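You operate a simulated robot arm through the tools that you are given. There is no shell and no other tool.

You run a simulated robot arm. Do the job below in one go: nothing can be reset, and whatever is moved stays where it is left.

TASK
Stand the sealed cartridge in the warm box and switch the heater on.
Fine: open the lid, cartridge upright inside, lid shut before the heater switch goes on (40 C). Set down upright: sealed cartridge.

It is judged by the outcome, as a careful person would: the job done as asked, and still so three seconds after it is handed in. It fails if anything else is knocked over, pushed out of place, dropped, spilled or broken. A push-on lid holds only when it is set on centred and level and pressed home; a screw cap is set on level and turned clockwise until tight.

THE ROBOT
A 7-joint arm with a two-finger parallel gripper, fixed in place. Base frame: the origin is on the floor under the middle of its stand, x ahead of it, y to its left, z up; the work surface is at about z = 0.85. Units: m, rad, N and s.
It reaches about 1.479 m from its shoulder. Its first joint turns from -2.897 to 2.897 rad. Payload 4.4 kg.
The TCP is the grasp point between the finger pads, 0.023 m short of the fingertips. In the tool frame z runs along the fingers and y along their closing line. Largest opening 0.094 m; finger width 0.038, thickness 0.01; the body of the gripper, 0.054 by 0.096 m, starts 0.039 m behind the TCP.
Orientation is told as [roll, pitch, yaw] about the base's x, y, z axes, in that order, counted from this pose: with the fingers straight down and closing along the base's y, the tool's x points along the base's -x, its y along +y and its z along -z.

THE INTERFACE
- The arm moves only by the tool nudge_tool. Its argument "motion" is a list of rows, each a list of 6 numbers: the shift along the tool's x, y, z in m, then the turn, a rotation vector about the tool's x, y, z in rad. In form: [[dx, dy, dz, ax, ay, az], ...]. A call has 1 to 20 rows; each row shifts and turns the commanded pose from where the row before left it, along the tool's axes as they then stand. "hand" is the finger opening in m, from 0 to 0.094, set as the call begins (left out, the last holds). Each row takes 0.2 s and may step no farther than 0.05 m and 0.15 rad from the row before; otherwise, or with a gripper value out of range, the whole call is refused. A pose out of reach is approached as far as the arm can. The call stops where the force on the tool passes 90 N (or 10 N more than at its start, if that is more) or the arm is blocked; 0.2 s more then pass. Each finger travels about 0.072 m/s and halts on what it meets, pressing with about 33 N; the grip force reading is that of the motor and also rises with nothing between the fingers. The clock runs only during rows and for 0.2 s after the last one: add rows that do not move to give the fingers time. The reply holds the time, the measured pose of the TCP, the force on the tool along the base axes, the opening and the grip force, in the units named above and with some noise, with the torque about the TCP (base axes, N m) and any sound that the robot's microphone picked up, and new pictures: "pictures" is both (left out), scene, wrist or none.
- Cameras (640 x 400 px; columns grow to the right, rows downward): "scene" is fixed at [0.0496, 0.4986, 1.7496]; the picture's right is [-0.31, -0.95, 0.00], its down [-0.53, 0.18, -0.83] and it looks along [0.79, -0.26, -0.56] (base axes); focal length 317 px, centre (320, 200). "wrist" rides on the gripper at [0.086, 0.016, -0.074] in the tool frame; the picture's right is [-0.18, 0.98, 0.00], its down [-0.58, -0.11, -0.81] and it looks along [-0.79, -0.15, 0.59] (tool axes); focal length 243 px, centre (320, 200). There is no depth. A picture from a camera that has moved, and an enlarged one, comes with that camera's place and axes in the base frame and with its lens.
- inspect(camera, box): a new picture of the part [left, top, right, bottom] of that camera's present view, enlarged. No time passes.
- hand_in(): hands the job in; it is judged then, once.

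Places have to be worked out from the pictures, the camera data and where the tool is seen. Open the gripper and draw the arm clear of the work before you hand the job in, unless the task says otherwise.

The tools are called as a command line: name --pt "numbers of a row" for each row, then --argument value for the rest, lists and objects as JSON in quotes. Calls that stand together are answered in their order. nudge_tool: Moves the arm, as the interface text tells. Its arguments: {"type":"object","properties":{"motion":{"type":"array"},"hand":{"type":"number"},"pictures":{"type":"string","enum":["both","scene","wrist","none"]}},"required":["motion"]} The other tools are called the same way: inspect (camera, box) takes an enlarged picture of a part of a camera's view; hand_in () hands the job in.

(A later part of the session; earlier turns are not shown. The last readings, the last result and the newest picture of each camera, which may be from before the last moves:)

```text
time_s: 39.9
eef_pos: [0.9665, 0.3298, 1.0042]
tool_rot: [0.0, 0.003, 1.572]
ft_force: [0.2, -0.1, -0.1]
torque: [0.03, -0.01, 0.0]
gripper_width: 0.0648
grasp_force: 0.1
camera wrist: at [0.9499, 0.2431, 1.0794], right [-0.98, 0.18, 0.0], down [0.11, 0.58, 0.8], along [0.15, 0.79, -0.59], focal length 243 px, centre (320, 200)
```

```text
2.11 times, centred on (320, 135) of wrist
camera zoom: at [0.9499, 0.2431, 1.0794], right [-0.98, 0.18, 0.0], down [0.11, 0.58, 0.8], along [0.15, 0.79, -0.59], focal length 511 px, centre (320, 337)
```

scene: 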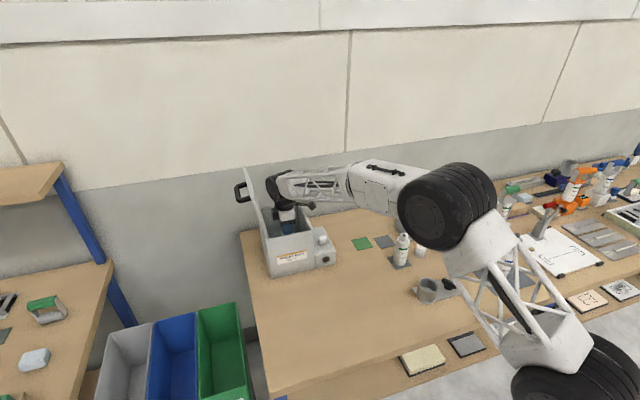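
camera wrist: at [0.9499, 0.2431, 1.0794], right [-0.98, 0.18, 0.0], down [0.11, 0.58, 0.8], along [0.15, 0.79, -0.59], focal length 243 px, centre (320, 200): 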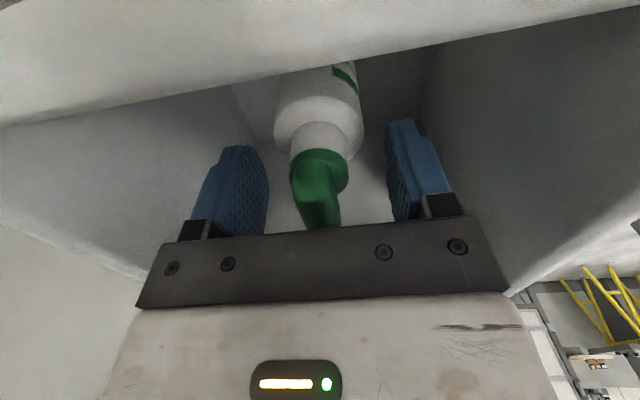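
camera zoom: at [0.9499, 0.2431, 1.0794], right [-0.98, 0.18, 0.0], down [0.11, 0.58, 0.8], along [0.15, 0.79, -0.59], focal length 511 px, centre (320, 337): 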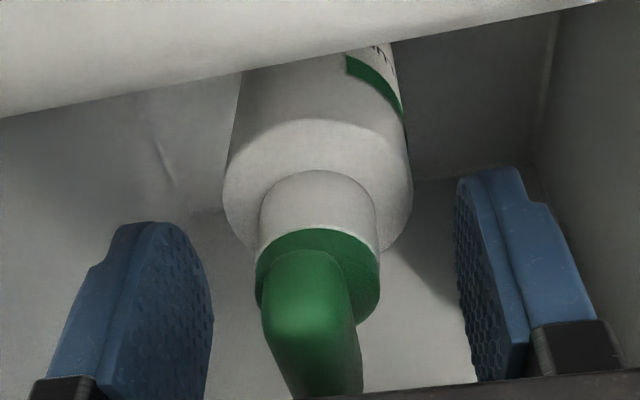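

The cartridge stands on its own. I'll lift straight up out of the box.

nudge_tool --pt "0 0 -0.02 0 0 0" --pt "0 0 -0.03 0 0 0" --pt "0 0 -0.04 0 0 0" --pt "0 0 -0.045 0 0 0" --pt "0 0 -0.045 0 0 0" --pt "0 0 -0.045 0 0 0" --pt "0 0 -0.045 0 0 0" --pt "0 0 -0.045 0 0 0" --pt "0 0 -0.02 0 0 0" --pictures "both"

inspect --camera "scene" --box '[225, 150, 355, 290]'

inspect --camera "wrist" --box '[200, 0, 440, 200]'

```text
time_s: 41.9
eef_pos: [0.9695, 0.3306, 1.3394]
tool_rot: [0.0, 0.001, 1.57]
ft_force: [-0.5, -0.4, -0.3]
torque: [-0.01, 0.01, 0.02]
gripper_width: 0.0651
grasp_force: 0.0
camera wrist: at [0.9514, 0.2439, 1.4152], right [-0.98, 0.18, 0.0], down [0.11, 0.58, 0.8], along [0.15, 0.79, -0.59], focal length 243 px, centre (320, 200)
```

scene: 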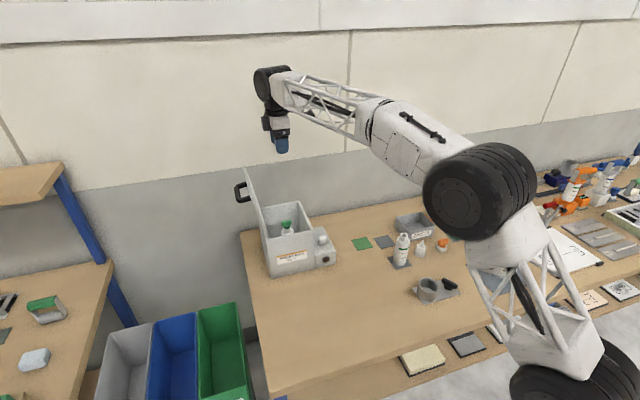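
wrist: 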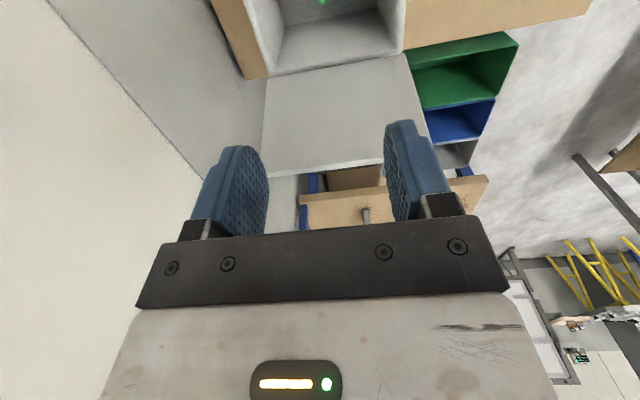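

```text
2.86 times, centred on (290, 220) of scene
camera zoom: at [0.0496, 0.4986, 1.7496], right [-0.31, -0.95, 0.0], down [-0.53, 0.18, -0.83], along [0.79, -0.26, -0.56], focal length 906 px, centre (406, 143)
```

zoom: 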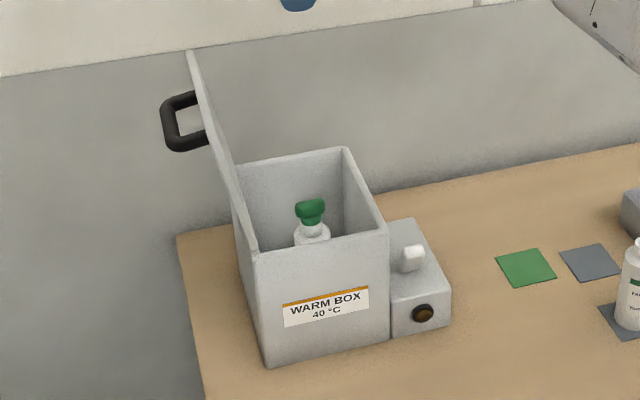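

```text
2.00 times, centred on (320, 100) of wrist
camera zoom: at [0.9514, 0.2439, 1.4152], right [-0.98, 0.18, 0.0], down [0.11, 0.58, 0.8], along [0.15, 0.79, -0.59], focal length 485 px, centre (320, 400)
```

zoom: 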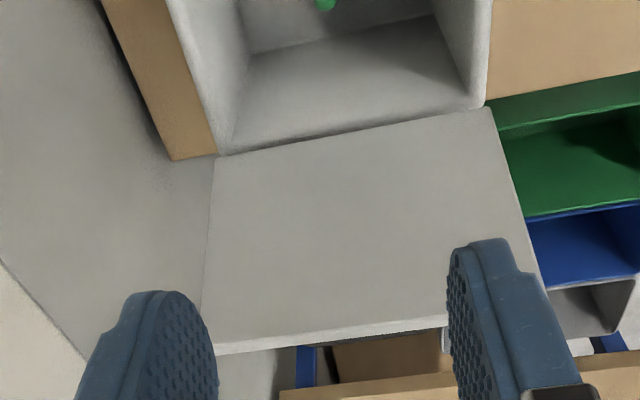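

The cartridge stands upright inside, its top just below the rim. Next I'll turn the tool back to yaw 0 here, well above the lid edge, so I can grip the handle again.

nudge_tool --pt "0 0 0 0 0 0.131" --pt "0 0 0 0 0 0.131" --pt "0 0 0 0 0 0.131" --pt "0 0 0 0 0 0.131" --pt "0 0 0 0 0 0.131" --pt "0 0 0 0 0 0.131" --pt "0 0 0 0 0 0.131" --pt "0 0 0 0 0 0.131" --pt "0 0 0 0 0 0.131" --pt "0 0 0 0 0 0.131" --pt "0 0 0 0 0 0.131" --pt "0 0 0 0 0 0.129" --pt "0 0 0 0 0 0" --hand 0.036 --pictures "both"

inspect --camera "scene" --box '[225, 150, 305, 240]'

```text
time_s: 44.7
eef_pos: [0.9668, 0.3305, 1.3394]
tool_rot: [-0.003, 0.001, -0.003]
ft_force: [0.4, -0.2, -0.4]
torque: [0.06, 0.01, 0.01]
gripper_width: 0.0361
grasp_force: 0.0
camera wrist: at [0.8791, 0.3467, 1.4143], right [0.19, 0.98, 0.0], down [0.58, -0.11, 0.81], along [0.79, -0.15, -0.59], focal length 243 px, centre (320, 200)
```

scene: 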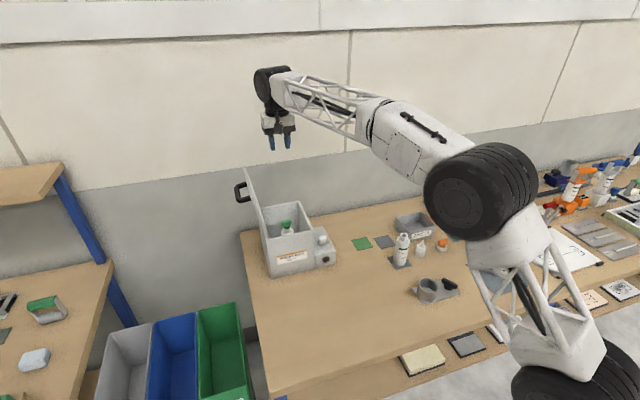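
wrist: 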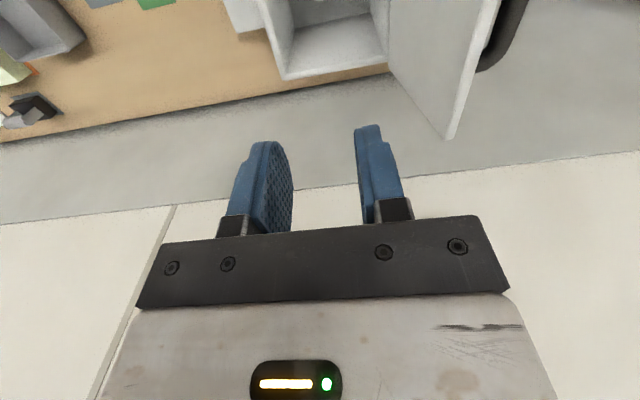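

```text
4.44 times, centred on (265, 195) of scene
camera zoom: at [0.0496, 0.4986, 1.7496], right [-0.31, -0.95, 0.0], down [-0.53, 0.18, -0.83], along [0.79, -0.26, -0.56], focal length 1410 px, centre (564, 222)
```

zoom: 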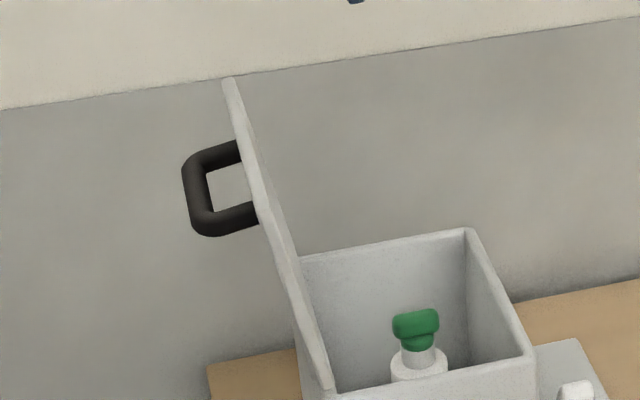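

The bar of the open handle is at about (y 0.485, z 1.182). I'll go over the lid edge and then tilt the tool to roll −0.85 while descending to a pre-grasp outside the handle.

nudge_tool --pt "0.0034 0.04 0 0 0 0" --pt "0.0034 0.04 0 0 0 0" --pt "0.0034 0.04 0.009 0 0 0" --pt "0.0034 0.04 0.015 0 0 0" --pt "0.0034 0.04 0.015 0 0 0" --pt "0 0 0.0137 0.1417 0 0" --pt "0 0.0019 0.0136 0.1417 0 0" --pt "0 0.0038 0.0132 0.1417 0 0" --pt "0 0.0056 0.0125 0.1417 0 0" --pt "0 0.0074 0.0116 0.1417 0 0" --pt "0 0.0089 0.0104 0.1417 0 0" --pt "0 0 0 0 0 0" --pictures "both"

inspect --camera "wrist" --box '[140, 0, 500, 240]'

inspect --camera "scene" --box '[190, 120, 320, 260]'

```text
time_s: 47.3
eef_pos: [0.9494, 0.5299, 1.2192]
tool_rot: [-0.855, 0.001, 0.001]
ft_force: [0.4, -0.4, -1.1]
torque: [0.01, 0.01, 0.01]
gripper_width: 0.0358
grasp_force: 0.1
camera wrist: at [0.8618, 0.5969, 1.2562], right [0.18, 0.65, -0.74], down [0.58, 0.54, 0.61], along [0.79, -0.54, -0.28], focal length 243 px, centre (320, 200)
```

scene: 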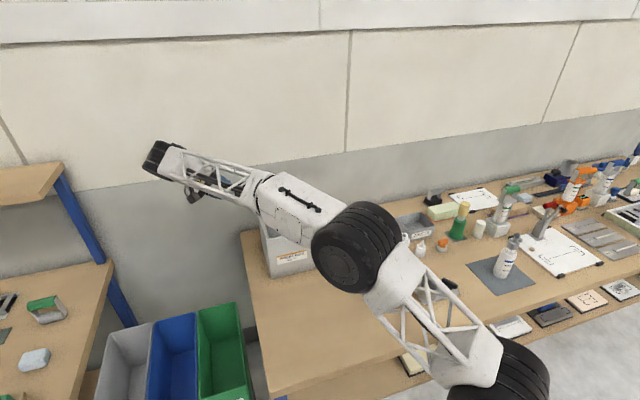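
wrist: 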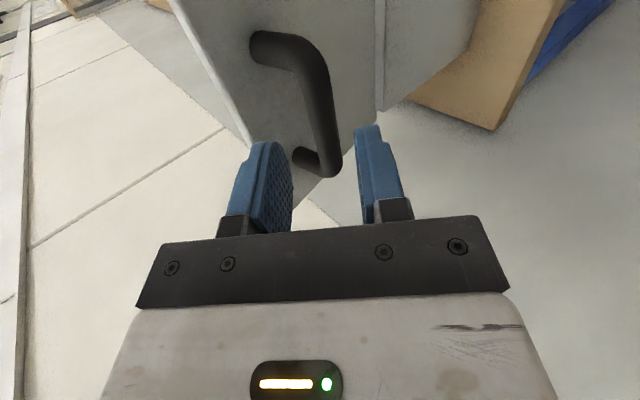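

```text
1.67 times, centred on (320, 120) of wrist
camera zoom: at [0.8618, 0.5969, 1.2562], right [0.18, 0.65, -0.74], down [0.58, 0.54, 0.61], along [0.79, -0.54, -0.28], focal length 404 px, centre (320, 333)
```

zoom: 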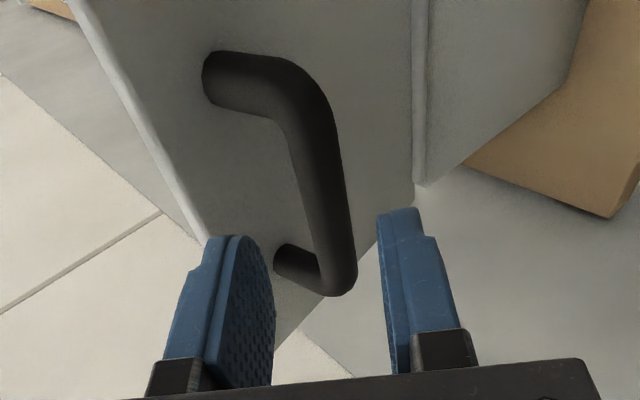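

```text
2.86 times, centred on (255, 190) of scene
camera zoom: at [0.0496, 0.4986, 1.7496], right [-0.31, -0.95, 0.0], down [-0.53, 0.18, -0.83], along [0.79, -0.26, -0.56], focal length 906 px, centre (506, 229)
```

zoom: 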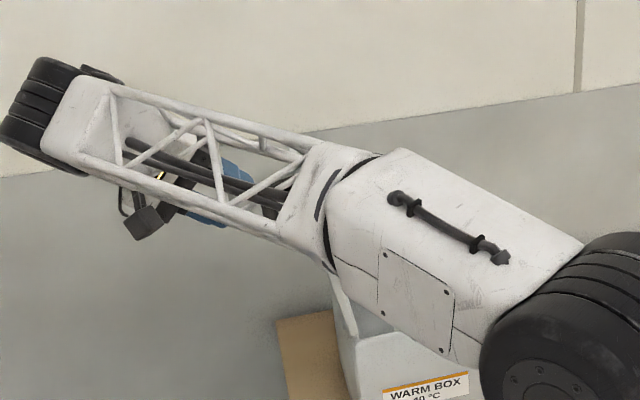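

The bar lies right between the fingers, about 0.058 m ahead along the tool axis. I'll shift slightly toward the handle's middle, advance onto the bar, and check for contact.

nudge_tool --pt "-0.012 -0.001 0.01 0 0 0" --pt "0 0 0.015 0 0 0" --pt "0 0 0.015 0 0 0" --pt "0 0 0.008 0 0 0" --pt "0 0 0.006 0 0 0" --pt "0 0 0 0 0 0" --pictures "wrist"

inspect --camera "wrist" --box '[140, 0, 500, 240]'

```text
time_s: 48.7
eef_pos: [0.9633, 0.4886, 1.1827]
tool_rot: [-0.853, 0.002, 0.0]
ft_force: [-0.8, 0.5, -0.2]
torque: [-0.03, 0.04, -0.01]
gripper_width: 0.0361
grasp_force: 0.0
camera wrist: at [0.8749, 0.5557, 1.2204], right [0.18, 0.65, -0.74], down [0.58, 0.54, 0.61], along [0.79, -0.54, -0.28], focal length 243 px, centre (320, 200)
```

wrist: 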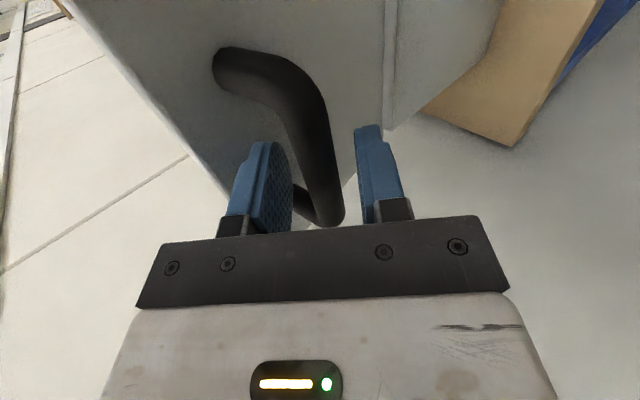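

```text
1.67 times, centred on (320, 120) of wrist
camera zoom: at [0.8749, 0.5557, 1.2204], right [0.18, 0.65, -0.74], down [0.58, 0.54, 0.61], along [0.79, -0.54, -0.28], focal length 404 px, centre (320, 333)
```

zoom: 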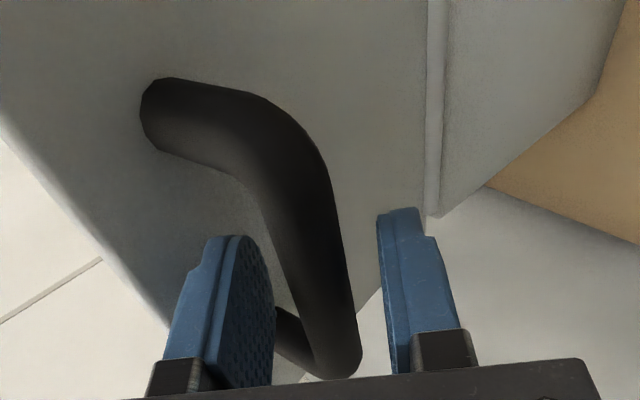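

The bar is between the pads with no contact, so I'll close on it.

nudge_tool --pt "0 0 0 0 0 0" --pt "0 0 0 0 0 0" --pt "0 0 0 0 0 0" --hand 0 --pictures "wrist"

```text
time_s: 49.5
eef_pos: [0.9622, 0.4886, 1.1836]
tool_rot: [-0.852, 0.0, 0.001]
ft_force: [-1.7, -0.3, -1.7]
torque: [-0.04, 0.06, 0.02]
gripper_width: 0.018
grasp_force: 45.1
camera wrist: at [0.8749, 0.5557, 1.2203], right [0.18, 0.65, -0.74], down [0.58, 0.54, 0.61], along [0.79, -0.54, -0.28], focal length 243 px, centre (320, 200)
```

wrist: 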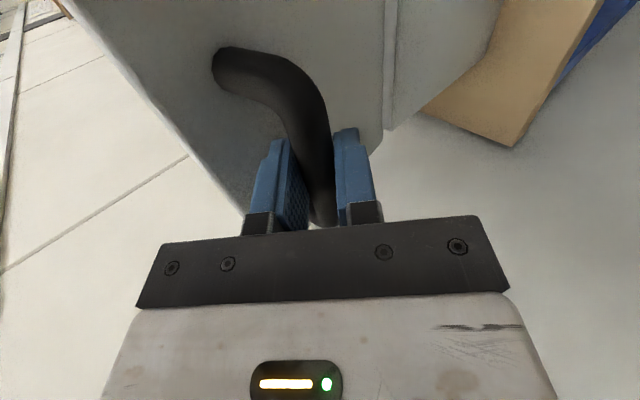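

The handle is gripped (0.018 m) with negligible side load. I'll start closing by moving the bar back along the arc over the hinge with the tool angle fixed.

nudge_tool --pt "0 -0.0147 0.0082 0 0 0" --pt "0 -0.0137 0.0099 0 0 0" --pt "0 -0.0125 0.0113 0 0 0" --pictures "wrist"

```text
time_s: 50.3
eef_pos: [0.9635, 0.4392, 1.1956]
tool_rot: [-0.852, -0.001, 0.0]
ft_force: [27.2, 7.9, 14.7]
torque: [0.34, 0.44, 0.29]
gripper_width: 0.0176
grasp_force: 44.8
camera wrist: at [0.8745, 0.5064, 1.233], right [0.18, 0.65, -0.74], down [0.58, 0.54, 0.61], along [0.79, -0.54, -0.28], focal length 243 px, centre (320, 200)
```

wrist: 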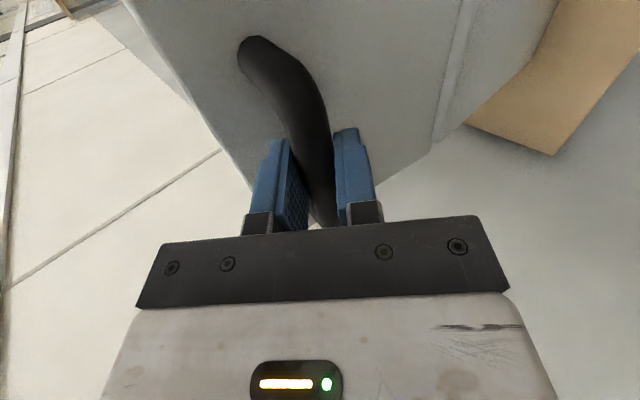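

The lid follows with small forces. I'll continue the arc past vertical.

nudge_tool --pt "0 -0.0112 0.0127 0 0 0" --pt "0 -0.0097 0.0137 0 0 0" --pt "0 -0.0081 0.0148 0 0 0" --pt "0 -0.0064 0.0156 0 0 0" --pictures "both"

inspect --camera "scene" --box '[210, 130, 340, 270]'

```text
time_s: 51.3
eef_pos: [0.962, 0.3724, 1.1847]
tool_rot: [-0.851, -0.004, 0.0]
ft_force: [27.3, -8.0, 29.2]
torque: [0.21, 0.44, 0.47]
gripper_width: 0.0178
grasp_force: 45.1
camera wrist: at [0.8743, 0.4397, 1.2225], right [0.19, 0.65, -0.74], down [0.58, 0.54, 0.61], along [0.79, -0.54, -0.28], focal length 243 px, centre (320, 200)
```

scene: 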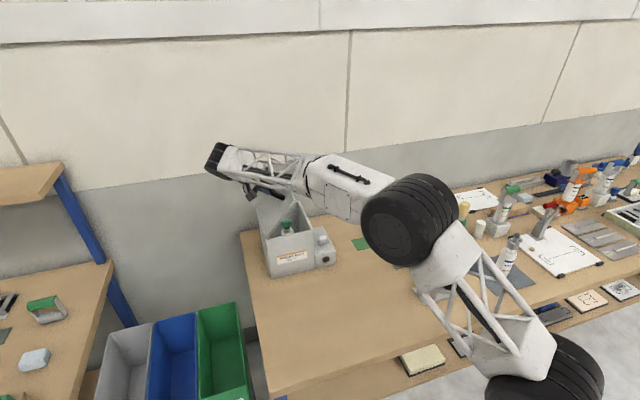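
wrist: 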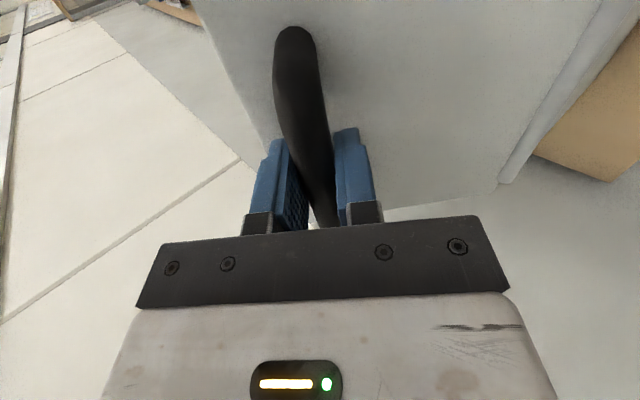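

```text
2.86 times, centred on (275, 200) of scene
camera zoom: at [0.0496, 0.4986, 1.7496], right [-0.31, -0.95, 0.0], down [-0.53, 0.18, -0.83], along [0.79, -0.26, -0.56], focal length 906 px, centre (449, 200)
```

zoom: 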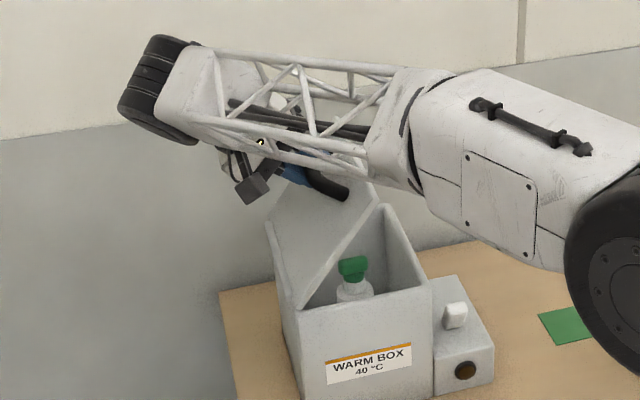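

The lid is about halfway closed and there is a small outward radial load. Now I'll rotate the tool with the lid about the hinge, closing another 0.4 rad with a slight outward correction.

nudge_tool --pt "0.001 -0.0051 0.0111 -0.08 0 0" --pt "0 -0.0037 0.0116 -0.08 0 0" --pt "0 -0.0037 0.0116 -0.08 0 0" --pt "0 -0.0037 0.0116 -0.08 0 0" --pt "0 -0.0037 0.0116 -0.08 0 0" --pictures "both"

inspect --camera "scene" --box '[230, 140, 350, 270]'

```text
time_s: 52.5
eef_pos: [0.9611, 0.3212, 1.1528]
tool_rot: [-0.453, -0.001, -0.002]
ft_force: [40.1, -28.3, 27.8]
torque: [-0.07, 0.78, -0.05]
gripper_width: 0.0175
grasp_force: 44.5
camera wrist: at [0.873, 0.3684, 1.213], right [0.18, 0.88, -0.43], down [0.58, 0.25, 0.77], along [0.79, -0.39, -0.47], focal length 243 px, centre (320, 200)
```

scene: 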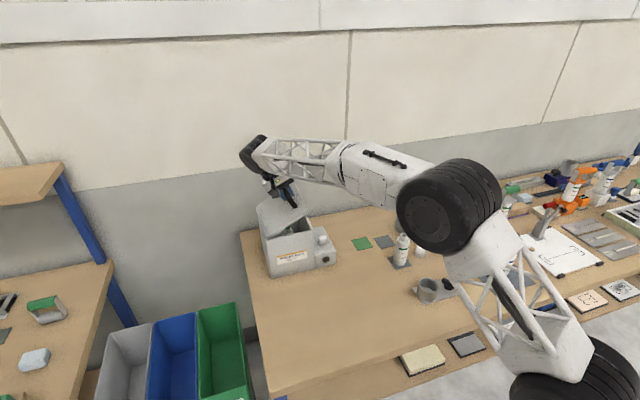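
wrist: 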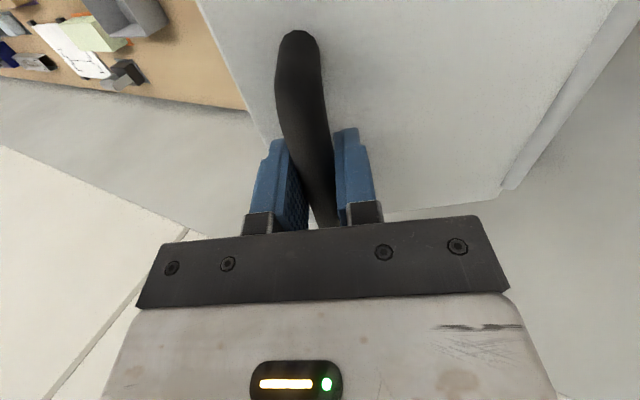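

```text
3.08 times, centred on (290, 205) of scene
camera zoom: at [0.0496, 0.4986, 1.7496], right [-0.31, -0.95, 0.0], down [-0.53, 0.18, -0.83], along [0.79, -0.26, -0.56], focal length 976 px, centre (412, 185)
```

zoom: 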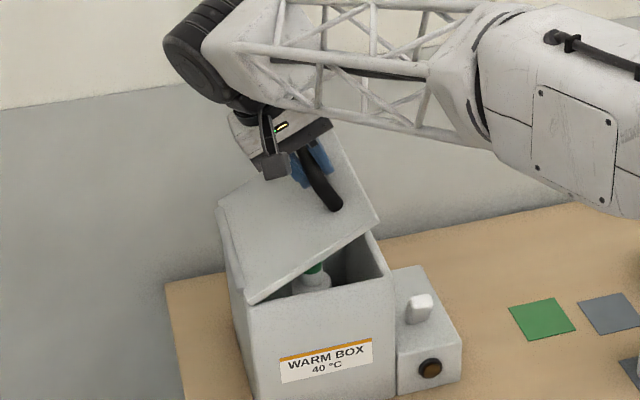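

There's an outward radial load of about 40 N and some x load, so I'll correct both slightly while closing another 0.3 rad.

nudge_tool --pt "-0.002 -0.0055 0.0109 -0.08 0 0" --pt "0 -0.0039 0.0115 -0.08 0 0" --pt "0 -0.0039 0.0115 -0.08 0 0" --pt "0 -0.0028 0.0086 -0.06 0 0" --pictures "both"

inspect --camera "scene" --box '[230, 150, 350, 280]'

```text
time_s: 53.5
eef_pos: [0.9616, 0.2945, 1.1161]
tool_rot: [-0.152, 0.004, 0.003]
ft_force: [-60.4, -4.0, -0.3]
torque: [-0.02, 0.01, -0.94]
gripper_width: 0.0177
grasp_force: 45.0
camera wrist: at [0.874, 0.3215, 1.1876], right [0.18, 0.97, -0.15], down [0.58, 0.02, 0.81], along [0.79, -0.24, -0.56], focal length 243 px, centre (320, 200)
```

scene: 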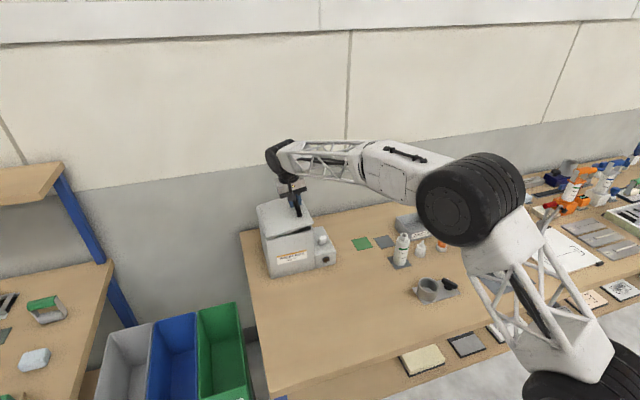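
wrist: 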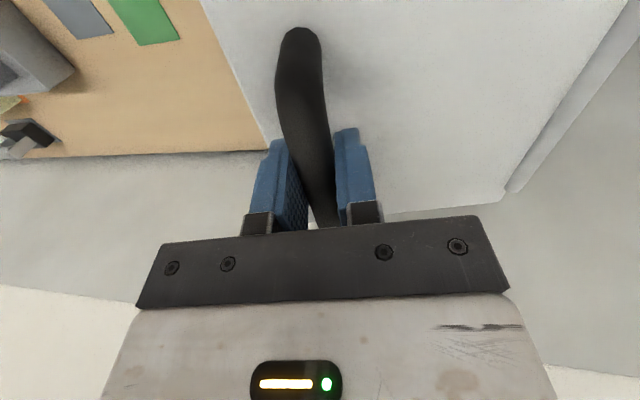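

```text
3.08 times, centred on (290, 215) of scene
camera zoom: at [0.0496, 0.4986, 1.7496], right [-0.31, -0.95, 0.0], down [-0.53, 0.18, -0.83], along [0.79, -0.26, -0.56], focal length 976 px, centre (412, 154)
```

zoom: 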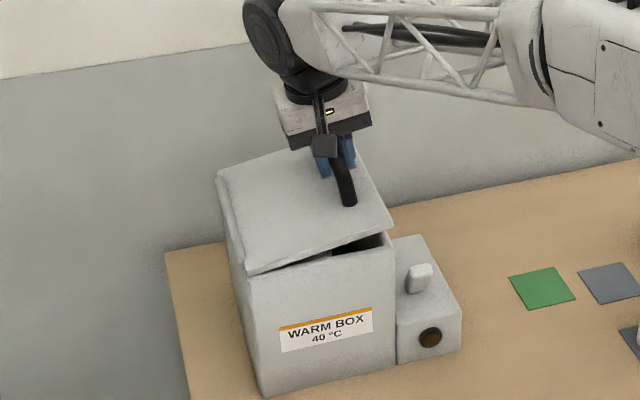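

The lid is nearly shut. I'll relieve the x load and close most of the remaining angle gently.

nudge_tool --pt "0.0012 -0.0019 0.0057 -0.04 0 0" --pt "0 -0.0019 0.0057 -0.04 0 0" --pt "0 -0.0019 0.0057 -0.04 0 0" --pt "0 0 0 0 0 0" --pictures "none"

```text
time_s: 54.5
eef_pos: [0.963, 0.2863, 1.1009]
tool_rot: [-0.033, 0.001, 0.0]
ft_force: [-14.9, 62.3, -25.9]
torque: [0.03, -0.54, -0.18]
gripper_width: 0.0179
grasp_force: 45.1
```

A y-load of 62 N shows I'm slightly inside the arc, so I'll correct by about a millimetre and finish the last 0.03 rad.

nudge_tool --pt "0 0.0006 0.0023 -0.016 0 0" --pt "0 -0.0004 0.0023 -0.016 0 0" --pt "0 0 0 0 0 0" --pictures "both"

inspect --camera "scene" --box '[240, 170, 340, 270]'

```text
time_s: 55.3
eef_pos: [0.9626, 0.2864, 1.0972]
tool_rot: [-0.001, 0.0, 0.001]
ft_force: [7.4, 67.8, -25.2]
torque: [0.0, -0.68, -0.11]
gripper_width: 0.0176
grasp_force: 44.8
camera wrist: at [0.8741, 0.3024, 1.1714], right [0.18, 0.98, 0.0], down [0.58, -0.11, 0.81], along [0.79, -0.15, -0.59], focal length 243 px, centre (320, 200)
```

scene: 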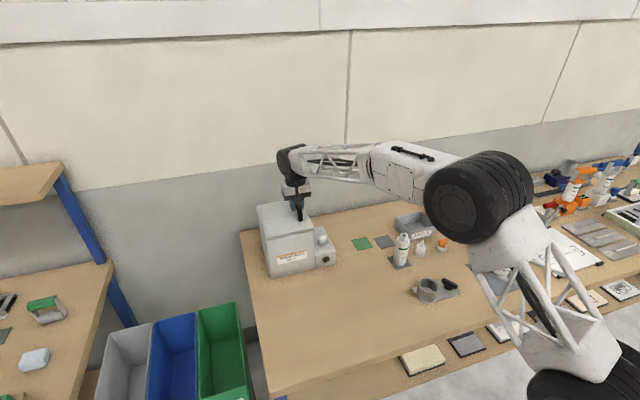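
wrist: 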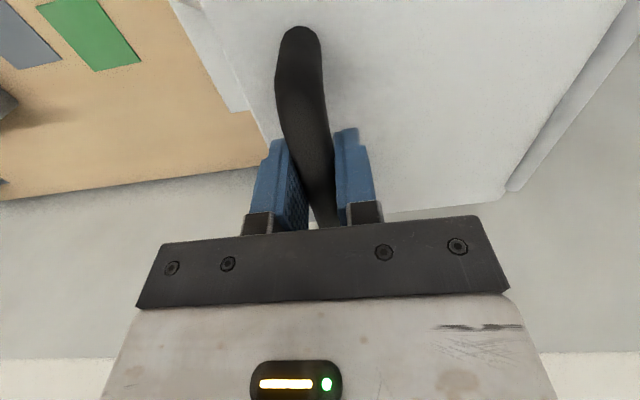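

```text
4.00 times, centred on (290, 220) of scene
camera zoom: at [0.0496, 0.4986, 1.7496], right [-0.31, -0.95, 0.0], down [-0.53, 0.18, -0.83], along [0.79, -0.26, -0.56], focal length 1269 px, centre (440, 120)
```

zoom: 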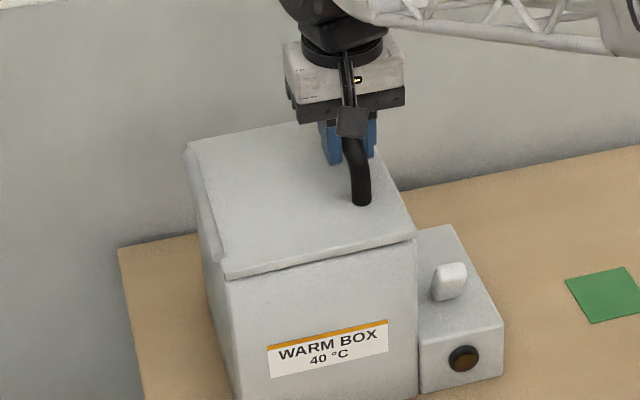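

The lid looks almost down, but z is still −25 N, so I'm carrying its weight, and there's a y-load. I'll shift +1.3 mm in y and press down in small steps until it seats.

nudge_tool --pt "0 0.0013 0.001 0 0 0" --pt "0 0 0.001 0 0 0" --pt "0 0 0 0 0 0" --pictures "none"

nudge_tool --pt "0 0 0.001 0 0 0" --pt "0 0 0 0 0 0" --pictures "none"

```text
time_s: 56.1
eef_pos: [0.9619, 0.285, 1.0958]
tool_rot: [-0.002, -0.001, 0.0]
ft_force: [-6.5, 29.0, -9.6]
torque: [0.32, -0.32, 0.21]
gripper_width: 0.0175
grasp_force: 44.6
```

```text
time_s: 56.7
eef_pos: [0.962, 0.2859, 1.0947]
tool_rot: [-0.002, -0.001, 0.0]
ft_force: [-34.5, -2.2, 1.4]
torque: [0.43, -0.23, 0.2]
gripper_width: 0.0176
grasp_force: 44.4
```

The load is nearly balanced now, so I'll press a further 1–2 mm to confirm the lid is seated.

nudge_tool --pt "0.0004 0 0.001 0 0 0" --pt "0 0 0.001 0 0 0" --pt "0 0 0 0 0 0" --pictures "both"

inspect --camera "scene" --box '[255, 195, 325, 260]'

```text
time_s: 57.5
eef_pos: [0.9604, 0.2855, 1.0934]
tool_rot: [-0.002, -0.003, 0.0]
ft_force: [-26.9, -29.7, 15.5]
torque: [-0.05, 0.21, 0.25]
gripper_width: 0.0175
grasp_force: 44.9
camera wrist: at [0.8741, 0.3018, 1.1684], right [0.18, 0.98, 0.0], down [0.58, -0.11, 0.81], along [0.79, -0.15, -0.59], focal length 243 px, centre (320, 200)
```

scene: 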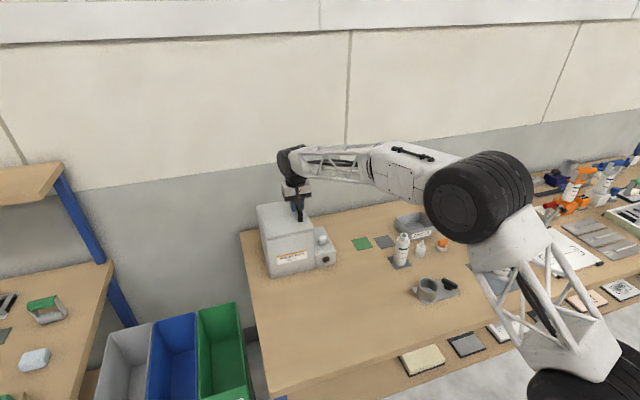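
wrist: 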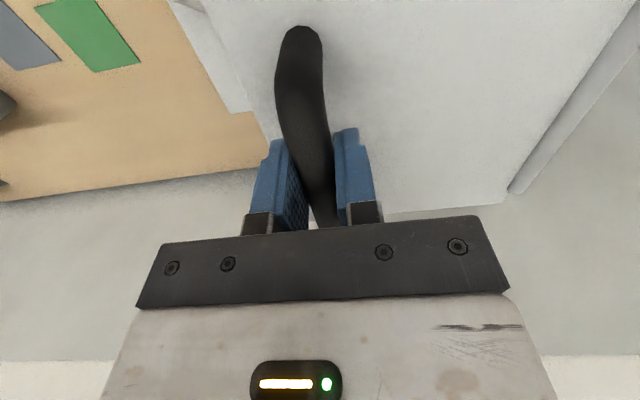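

```text
6.15 times, centred on (290, 228) of scene
camera zoom: at [0.0496, 0.4986, 1.7496], right [-0.31, -0.95, 0.0], down [-0.53, 0.18, -0.83], along [0.79, -0.26, -0.56], focal length 1952 px, centre (505, 31)
```

zoom: 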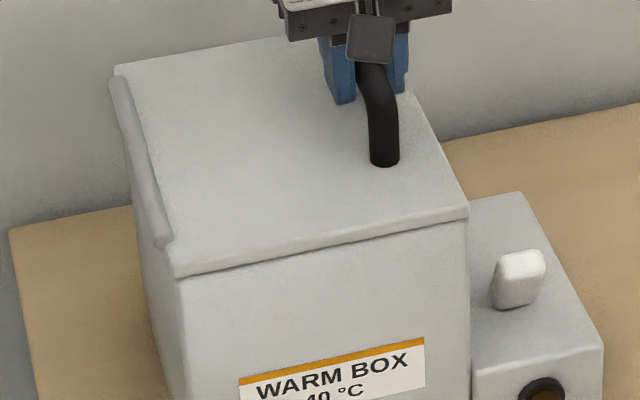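

The lid edge now looks flush, as it was at the start. I'll release the handle, opening fully, and lift away.

nudge_tool --pt "0 0 0 0 0 0" --pt "0 0 0 0 0 0" --pt "0 0 0 0 0 0" --pt "0 0 0 0 0 0" --pt "0 0 -0.02 0 0 0" --pt "0 0 -0.04 0 0 0" --pt "0 0 -0.04 0 0 0" --pt "0 0 -0.04 0 0 0" --hand 0.08 --pictures "both"

inspect --camera "scene" --box '[255, 195, 325, 260]'

inspect --camera "scene" --box '[240, 170, 350, 290]'

```text
time_s: 59.3
eef_pos: [0.9631, 0.2864, 1.2309]
tool_rot: [-0.003, 0.002, 0.0]
ft_force: [-0.3, -0.1, -0.1]
torque: [0.02, 0.04, -0.06]
gripper_width: 0.0798
grasp_force: 0.1
camera wrist: at [0.8753, 0.3025, 1.3062], right [0.18, 0.98, 0.0], down [0.58, -0.11, 0.81], along [0.79, -0.15, -0.59], focal length 243 px, centre (320, 200)
```

scene: 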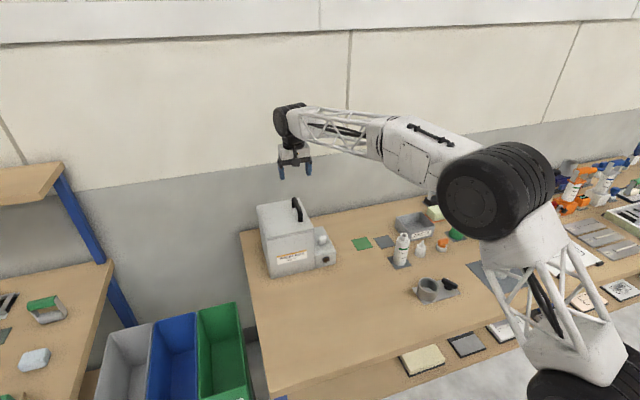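
wrist: 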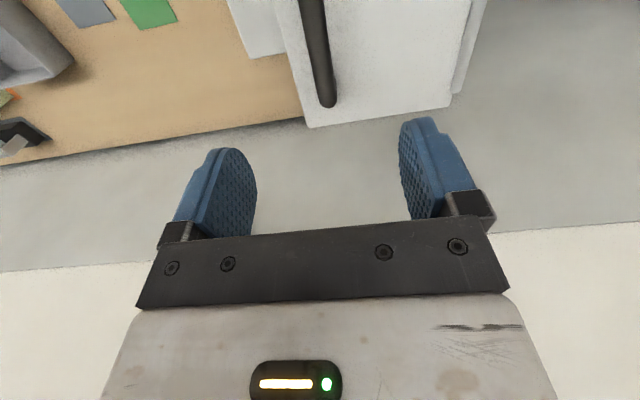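

```text
6.15 times, centred on (290, 228) of scene
camera zoom: at [0.0496, 0.4986, 1.7496], right [-0.31, -0.95, 0.0], down [-0.53, 0.18, -0.83], along [0.79, -0.26, -0.56], focal length 1952 px, centre (505, 31)
```

zoom: 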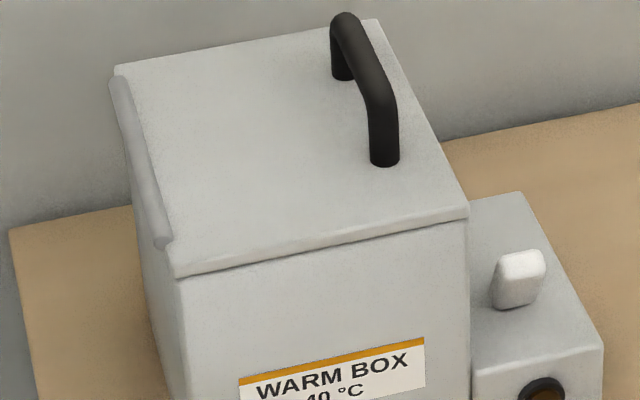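

```text
3.33 times, centred on (295, 230) of scene
camera zoom: at [0.0496, 0.4986, 1.7496], right [-0.31, -0.95, 0.0], down [-0.53, 0.18, -0.83], along [0.79, -0.26, -0.56], focal length 1058 px, centre (403, 100)
```

zoom: 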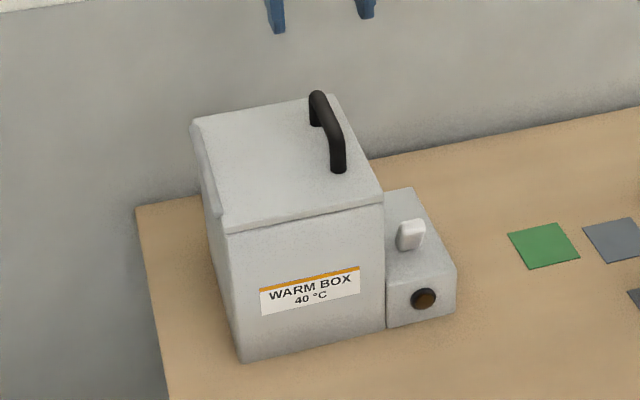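

The lid is shut and the box is in place. Now for the switch: I'll turn the tool to yaw +90° so the slim side of the gripper faces the box.

nudge_tool --pt "0 0 0 0 0 -0.131" --pt "0 0 0 0 0 -0.131" --pt "0 0 0 0 0 -0.131" --pt "0 0 0 0 0 -0.131" --pt "0 0 0 0 0 -0.131" --pt "0 0 0 0 0 -0.131" --pt "0 0 0 0 0 -0.131" --pt "0 0 0 0 0 -0.131" --pt "0 0 0 0 0 -0.131" --pt "0 0 0 0 0 -0.131" --pt "0 0 0 0 0 -0.131" --pt "0 0 0 0 0 -0.13" --pt "0.03 0.01 0 0 0 0" --pt "0.04 0.02 0 0 0 0" --pt "0.04 0.02 0 0 0 0" --pt "0.04 0.02 0 0 0 0" --pictures "scene"

```text
time_s: 62.7
eef_pos: [0.8933, 0.1374, 1.2329]
tool_rot: [-0.001, 0.001, 1.574]
ft_force: [0.0, 0.0, -0.2]
torque: [0.02, 0.03, 0.03]
gripper_width: 0.0799
grasp_force: 0.0
```

scene: 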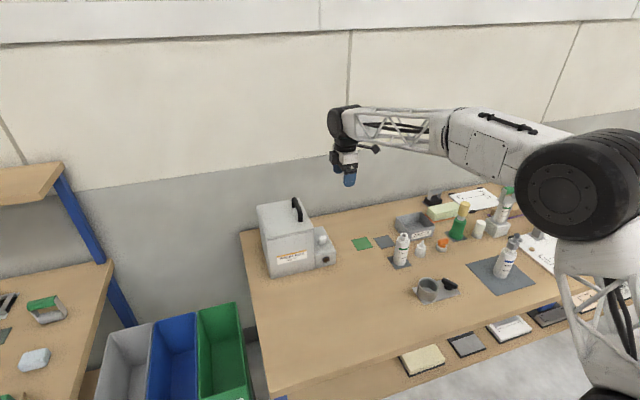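

The tool is clear of the box on the −y side. I'll descend next to the switch unit to look at the lever from the side.

nudge_tool --pt "0 0 0.045 0 0 0" --pt "0 0 0.045 0 0 0" --pt "0 0 0.045 0 0 0" --pt "0 0 0.045 0 0 0" --pt "0 0 0.03 0 0 0" --pt "0 0 0 0 0 0" --pictures "both"

inspect --camera "wrist" --box '[180, 40, 460, 230]'

inspect --camera "scene" --box '[300, 200, 370, 280]'

```text
time_s: 64.1
eef_pos: [0.8925, 0.1362, 1.0213]
tool_rot: [-0.001, 0.003, 1.574]
ft_force: [-0.3, 0.0, -0.6]
torque: [-0.02, -0.01, 0.01]
gripper_width: 0.0801
grasp_force: 0.1
camera wrist: at [0.8752, 0.0494, 1.0966], right [-0.98, 0.18, 0.0], down [0.11, 0.58, 0.81], along [0.15, 0.79, -0.59], focal length 243 px, centre (320, 200)
```

scene: 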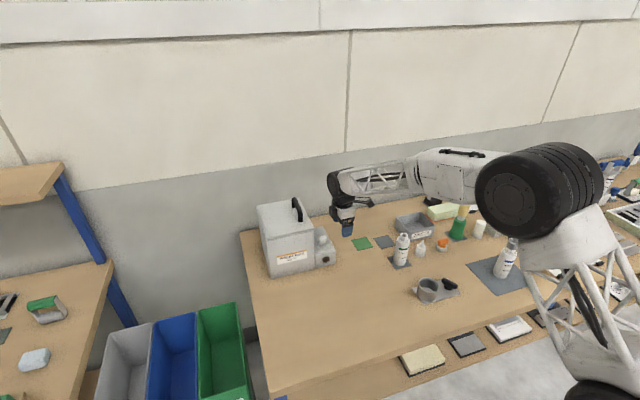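
wrist: 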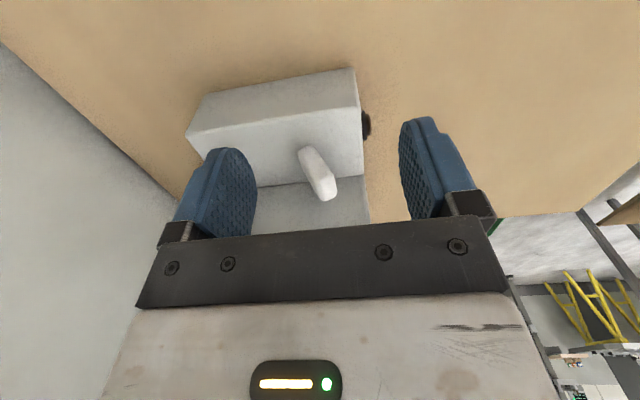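

```text
2.11 times, centred on (320, 135) of wrist
camera zoom: at [0.8752, 0.0494, 1.0966], right [-0.98, 0.18, 0.0], down [0.11, 0.58, 0.81], along [0.15, 0.79, -0.59], focal length 511 px, centre (320, 337)
```

zoom: 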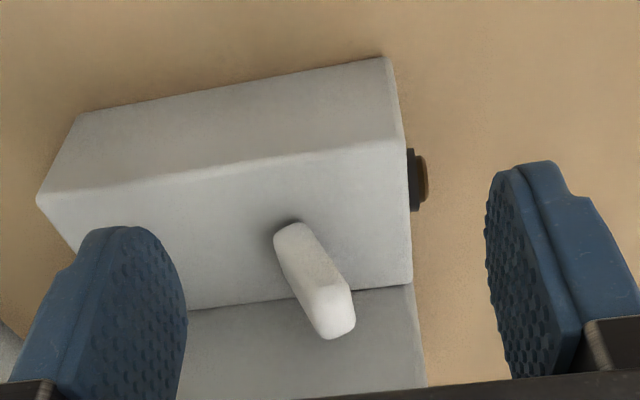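

```text
5.00 times, centred on (335, 240) of scene
camera zoom: at [0.0496, 0.4986, 1.7496], right [-0.31, -0.95, 0.0], down [-0.53, 0.18, -0.83], along [0.79, -0.26, -0.56], focal length 1586 px, centre (245, 0)
```

zoom: 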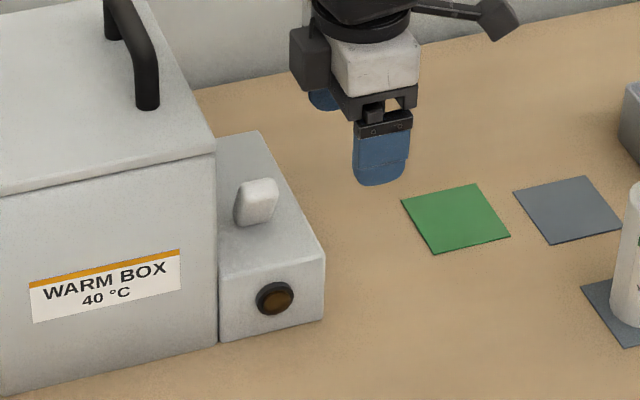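

The lever clearly leans toward the front. Its base is near (0.916, 0.208, 0.92), its tip near (0.897, 0.210, 0.972), and the lamp is off. I'll close the fingers and position them in front of (−x of) the lever at tip height to push it toward +x.

nudge_tool --pt "0 0.0165 -0.01 0 0 0" --pt "0 0.0165 0 0 0 0" --pt "-0.035 0 0 0 0 0" --pt "-0.034 0 0 0 0 0" --pt "0 0 0.02 0 0 0" --pt "0 0 0.02 0 0 0" --pt "0 0 0.014 0 0 0" --pt "0 0 0 0 0 0" --hand 0 --pictures "both"

inspect --camera "wrist" --box '[180, 40, 460, 230]'

inspect --camera "scene" --box '[290, 190, 360, 280]'

```text
time_s: 65.6
eef_pos: [0.8635, 0.205, 1.0057]
tool_rot: [-0.018, -0.005, 1.575]
ft_force: [6.2, 1.3, 13.7]
torque: [0.49, 0.25, -0.31]
gripper_width: 0.0002
grasp_force: 33.2
stopped in row 7: the force on the tool passed its limit at 112 N (the readings are from after the stop); the commanded pose is now the measured one
camera wrist: at [0.845, 0.1195, 1.0801], right [-0.98, 0.18, -0.02], down [0.09, 0.58, 0.81], along [0.16, 0.79, -0.59], focal length 243 px, centre (320, 200)
```

scene: 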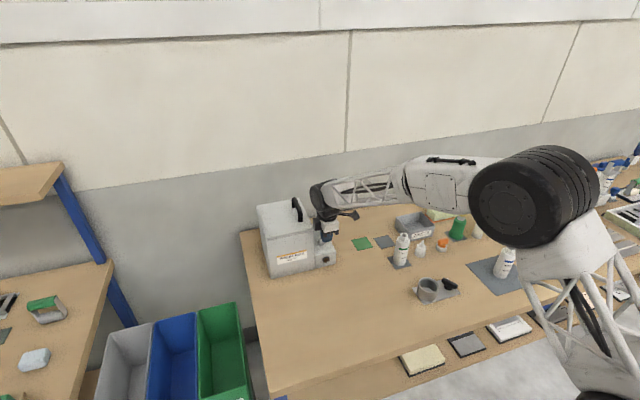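
wrist: 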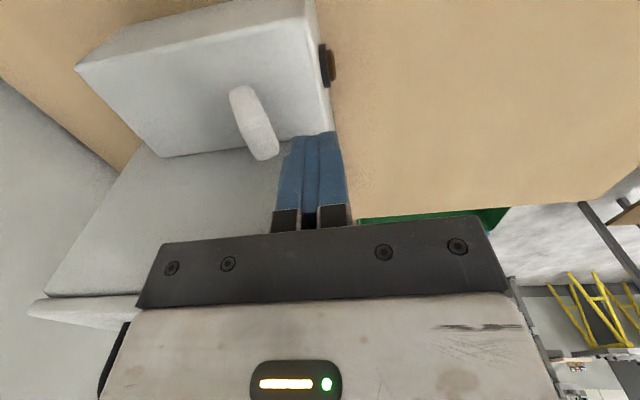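

```text
2.11 times, centred on (320, 135) of wrist
camera zoom: at [0.845, 0.1195, 1.0801], right [-0.98, 0.18, -0.02], down [0.09, 0.58, 0.81], along [0.16, 0.79, -0.59], focal length 511 px, centre (320, 337)
```

zoom: 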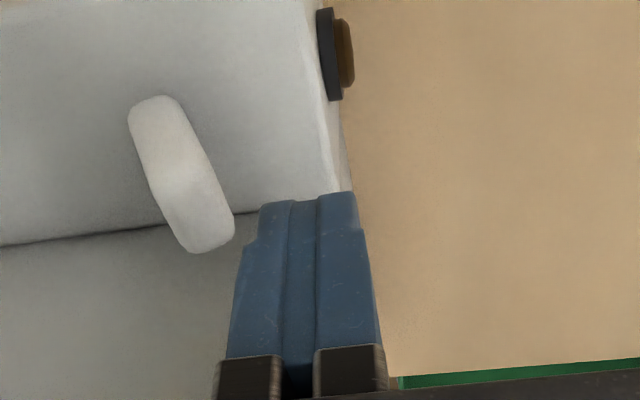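

```text
4.44 times, centred on (325, 235) of scene
camera zoom: at [0.0496, 0.4986, 1.7496], right [-0.31, -0.95, 0.0], down [-0.53, 0.18, -0.83], along [0.79, -0.26, -0.56], focal length 1410 px, centre (298, 44)
```

zoom: 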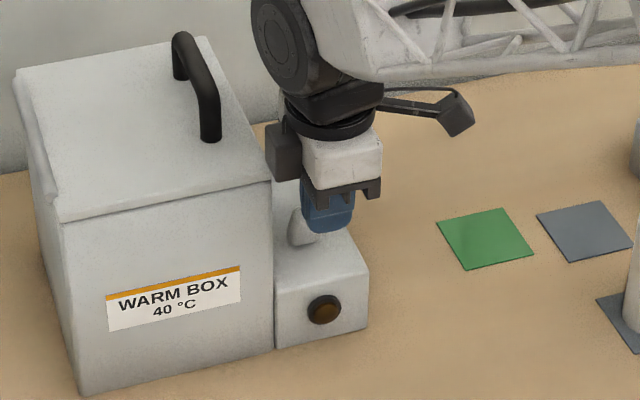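

The descent stopped on contact: a block on the box side of the gripper touched the lid edge, not the lever. I'll lift off, back away in −y, and tilt the tool 45° so the fingers reach the lever from the −y side with the body away from the box.

nudge_tool --pt "0 0 -0.025 0 0 0" --pt "0 0 -0.02 0 0 0" --pt "0.04 0.008 0 0 0 0" --pt "0.045 0 0 0 0 0" --pt "0 0 0 0 -0.134 0" --pt "0 0 0 0 -0.134 0" --pt "0 0 0 0 -0.134 0" --pt "0 0 0 0 -0.134 0" --pt "0 0 0 0 -0.134 0" --pt "0 0 0 0 -0.134 0" --pt "0 0 0 0 0 0" --pictures "both"

inspect --camera "scene" --box '[250, 190, 370, 290]'

inspect --camera "wrist" --box '[180, 20, 460, 230]'

```text
time_s: 68.0
eef_pos: [0.855, 0.1202, 1.0486]
tool_rot: [-0.024, -0.808, 1.588]
ft_force: [0.2, 0.6, 0.7]
torque: [0.01, 0.04, 0.0]
gripper_width: 0.0
grasp_force: 33.3
camera wrist: at [0.8375, 0.0064, 1.0375], right [-0.99, 0.12, 0.12], down [0.09, -0.18, 0.98], along [0.14, 0.98, 0.17], focal length 243 px, centre (320, 200)
```

scene: 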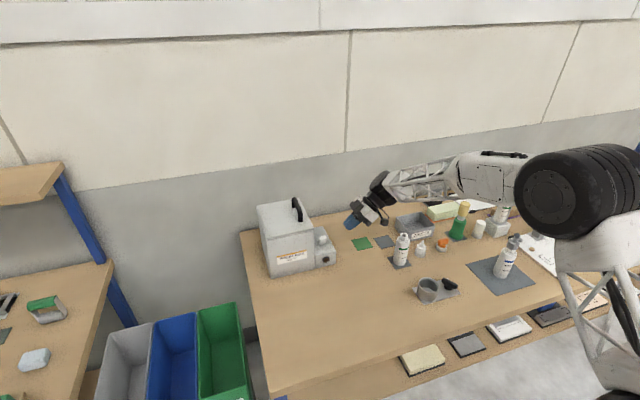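
wrist: 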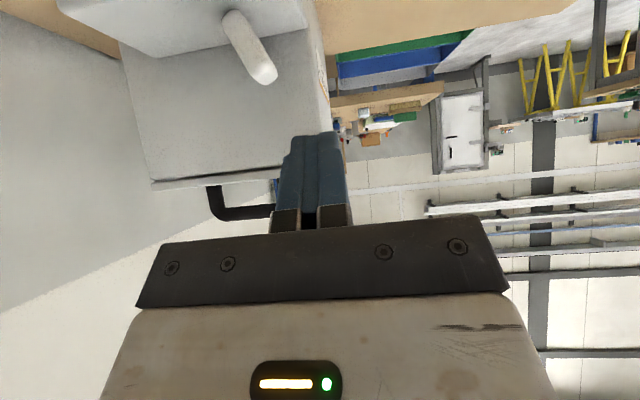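

```text
4.00 times, centred on (310, 240) of scene
camera zoom: at [0.0496, 0.4986, 1.7496], right [-0.31, -0.95, 0.0], down [-0.53, 0.18, -0.83], along [0.79, -0.26, -0.56], focal length 1269 px, centre (360, 40)
```

zoom: 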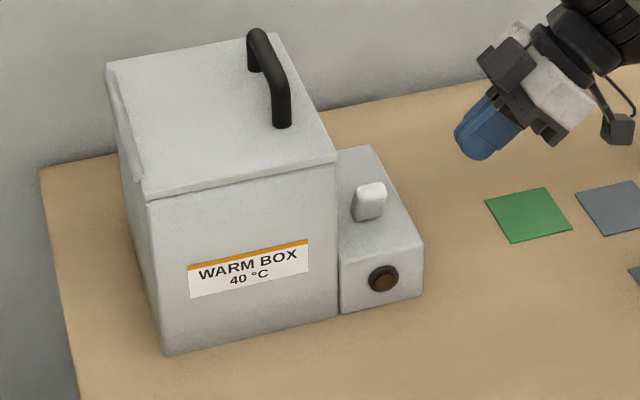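

```text
1.90 times, centred on (320, 125) of wrist
camera zoom: at [0.8375, 0.0064, 1.0375], right [-0.99, 0.12, 0.12], down [0.09, -0.18, 0.98], along [0.14, 0.98, 0.17], focal length 462 px, centre (320, 343)
```

zoom: 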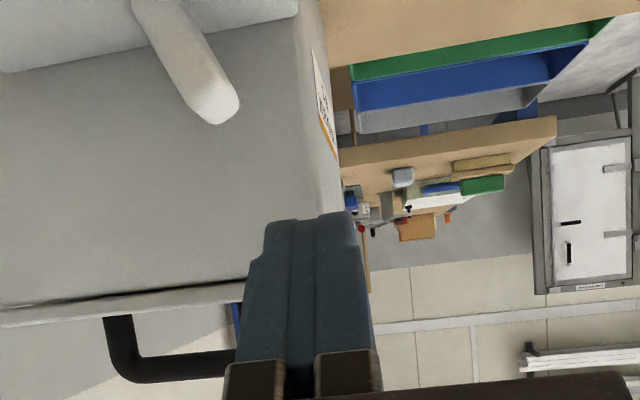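

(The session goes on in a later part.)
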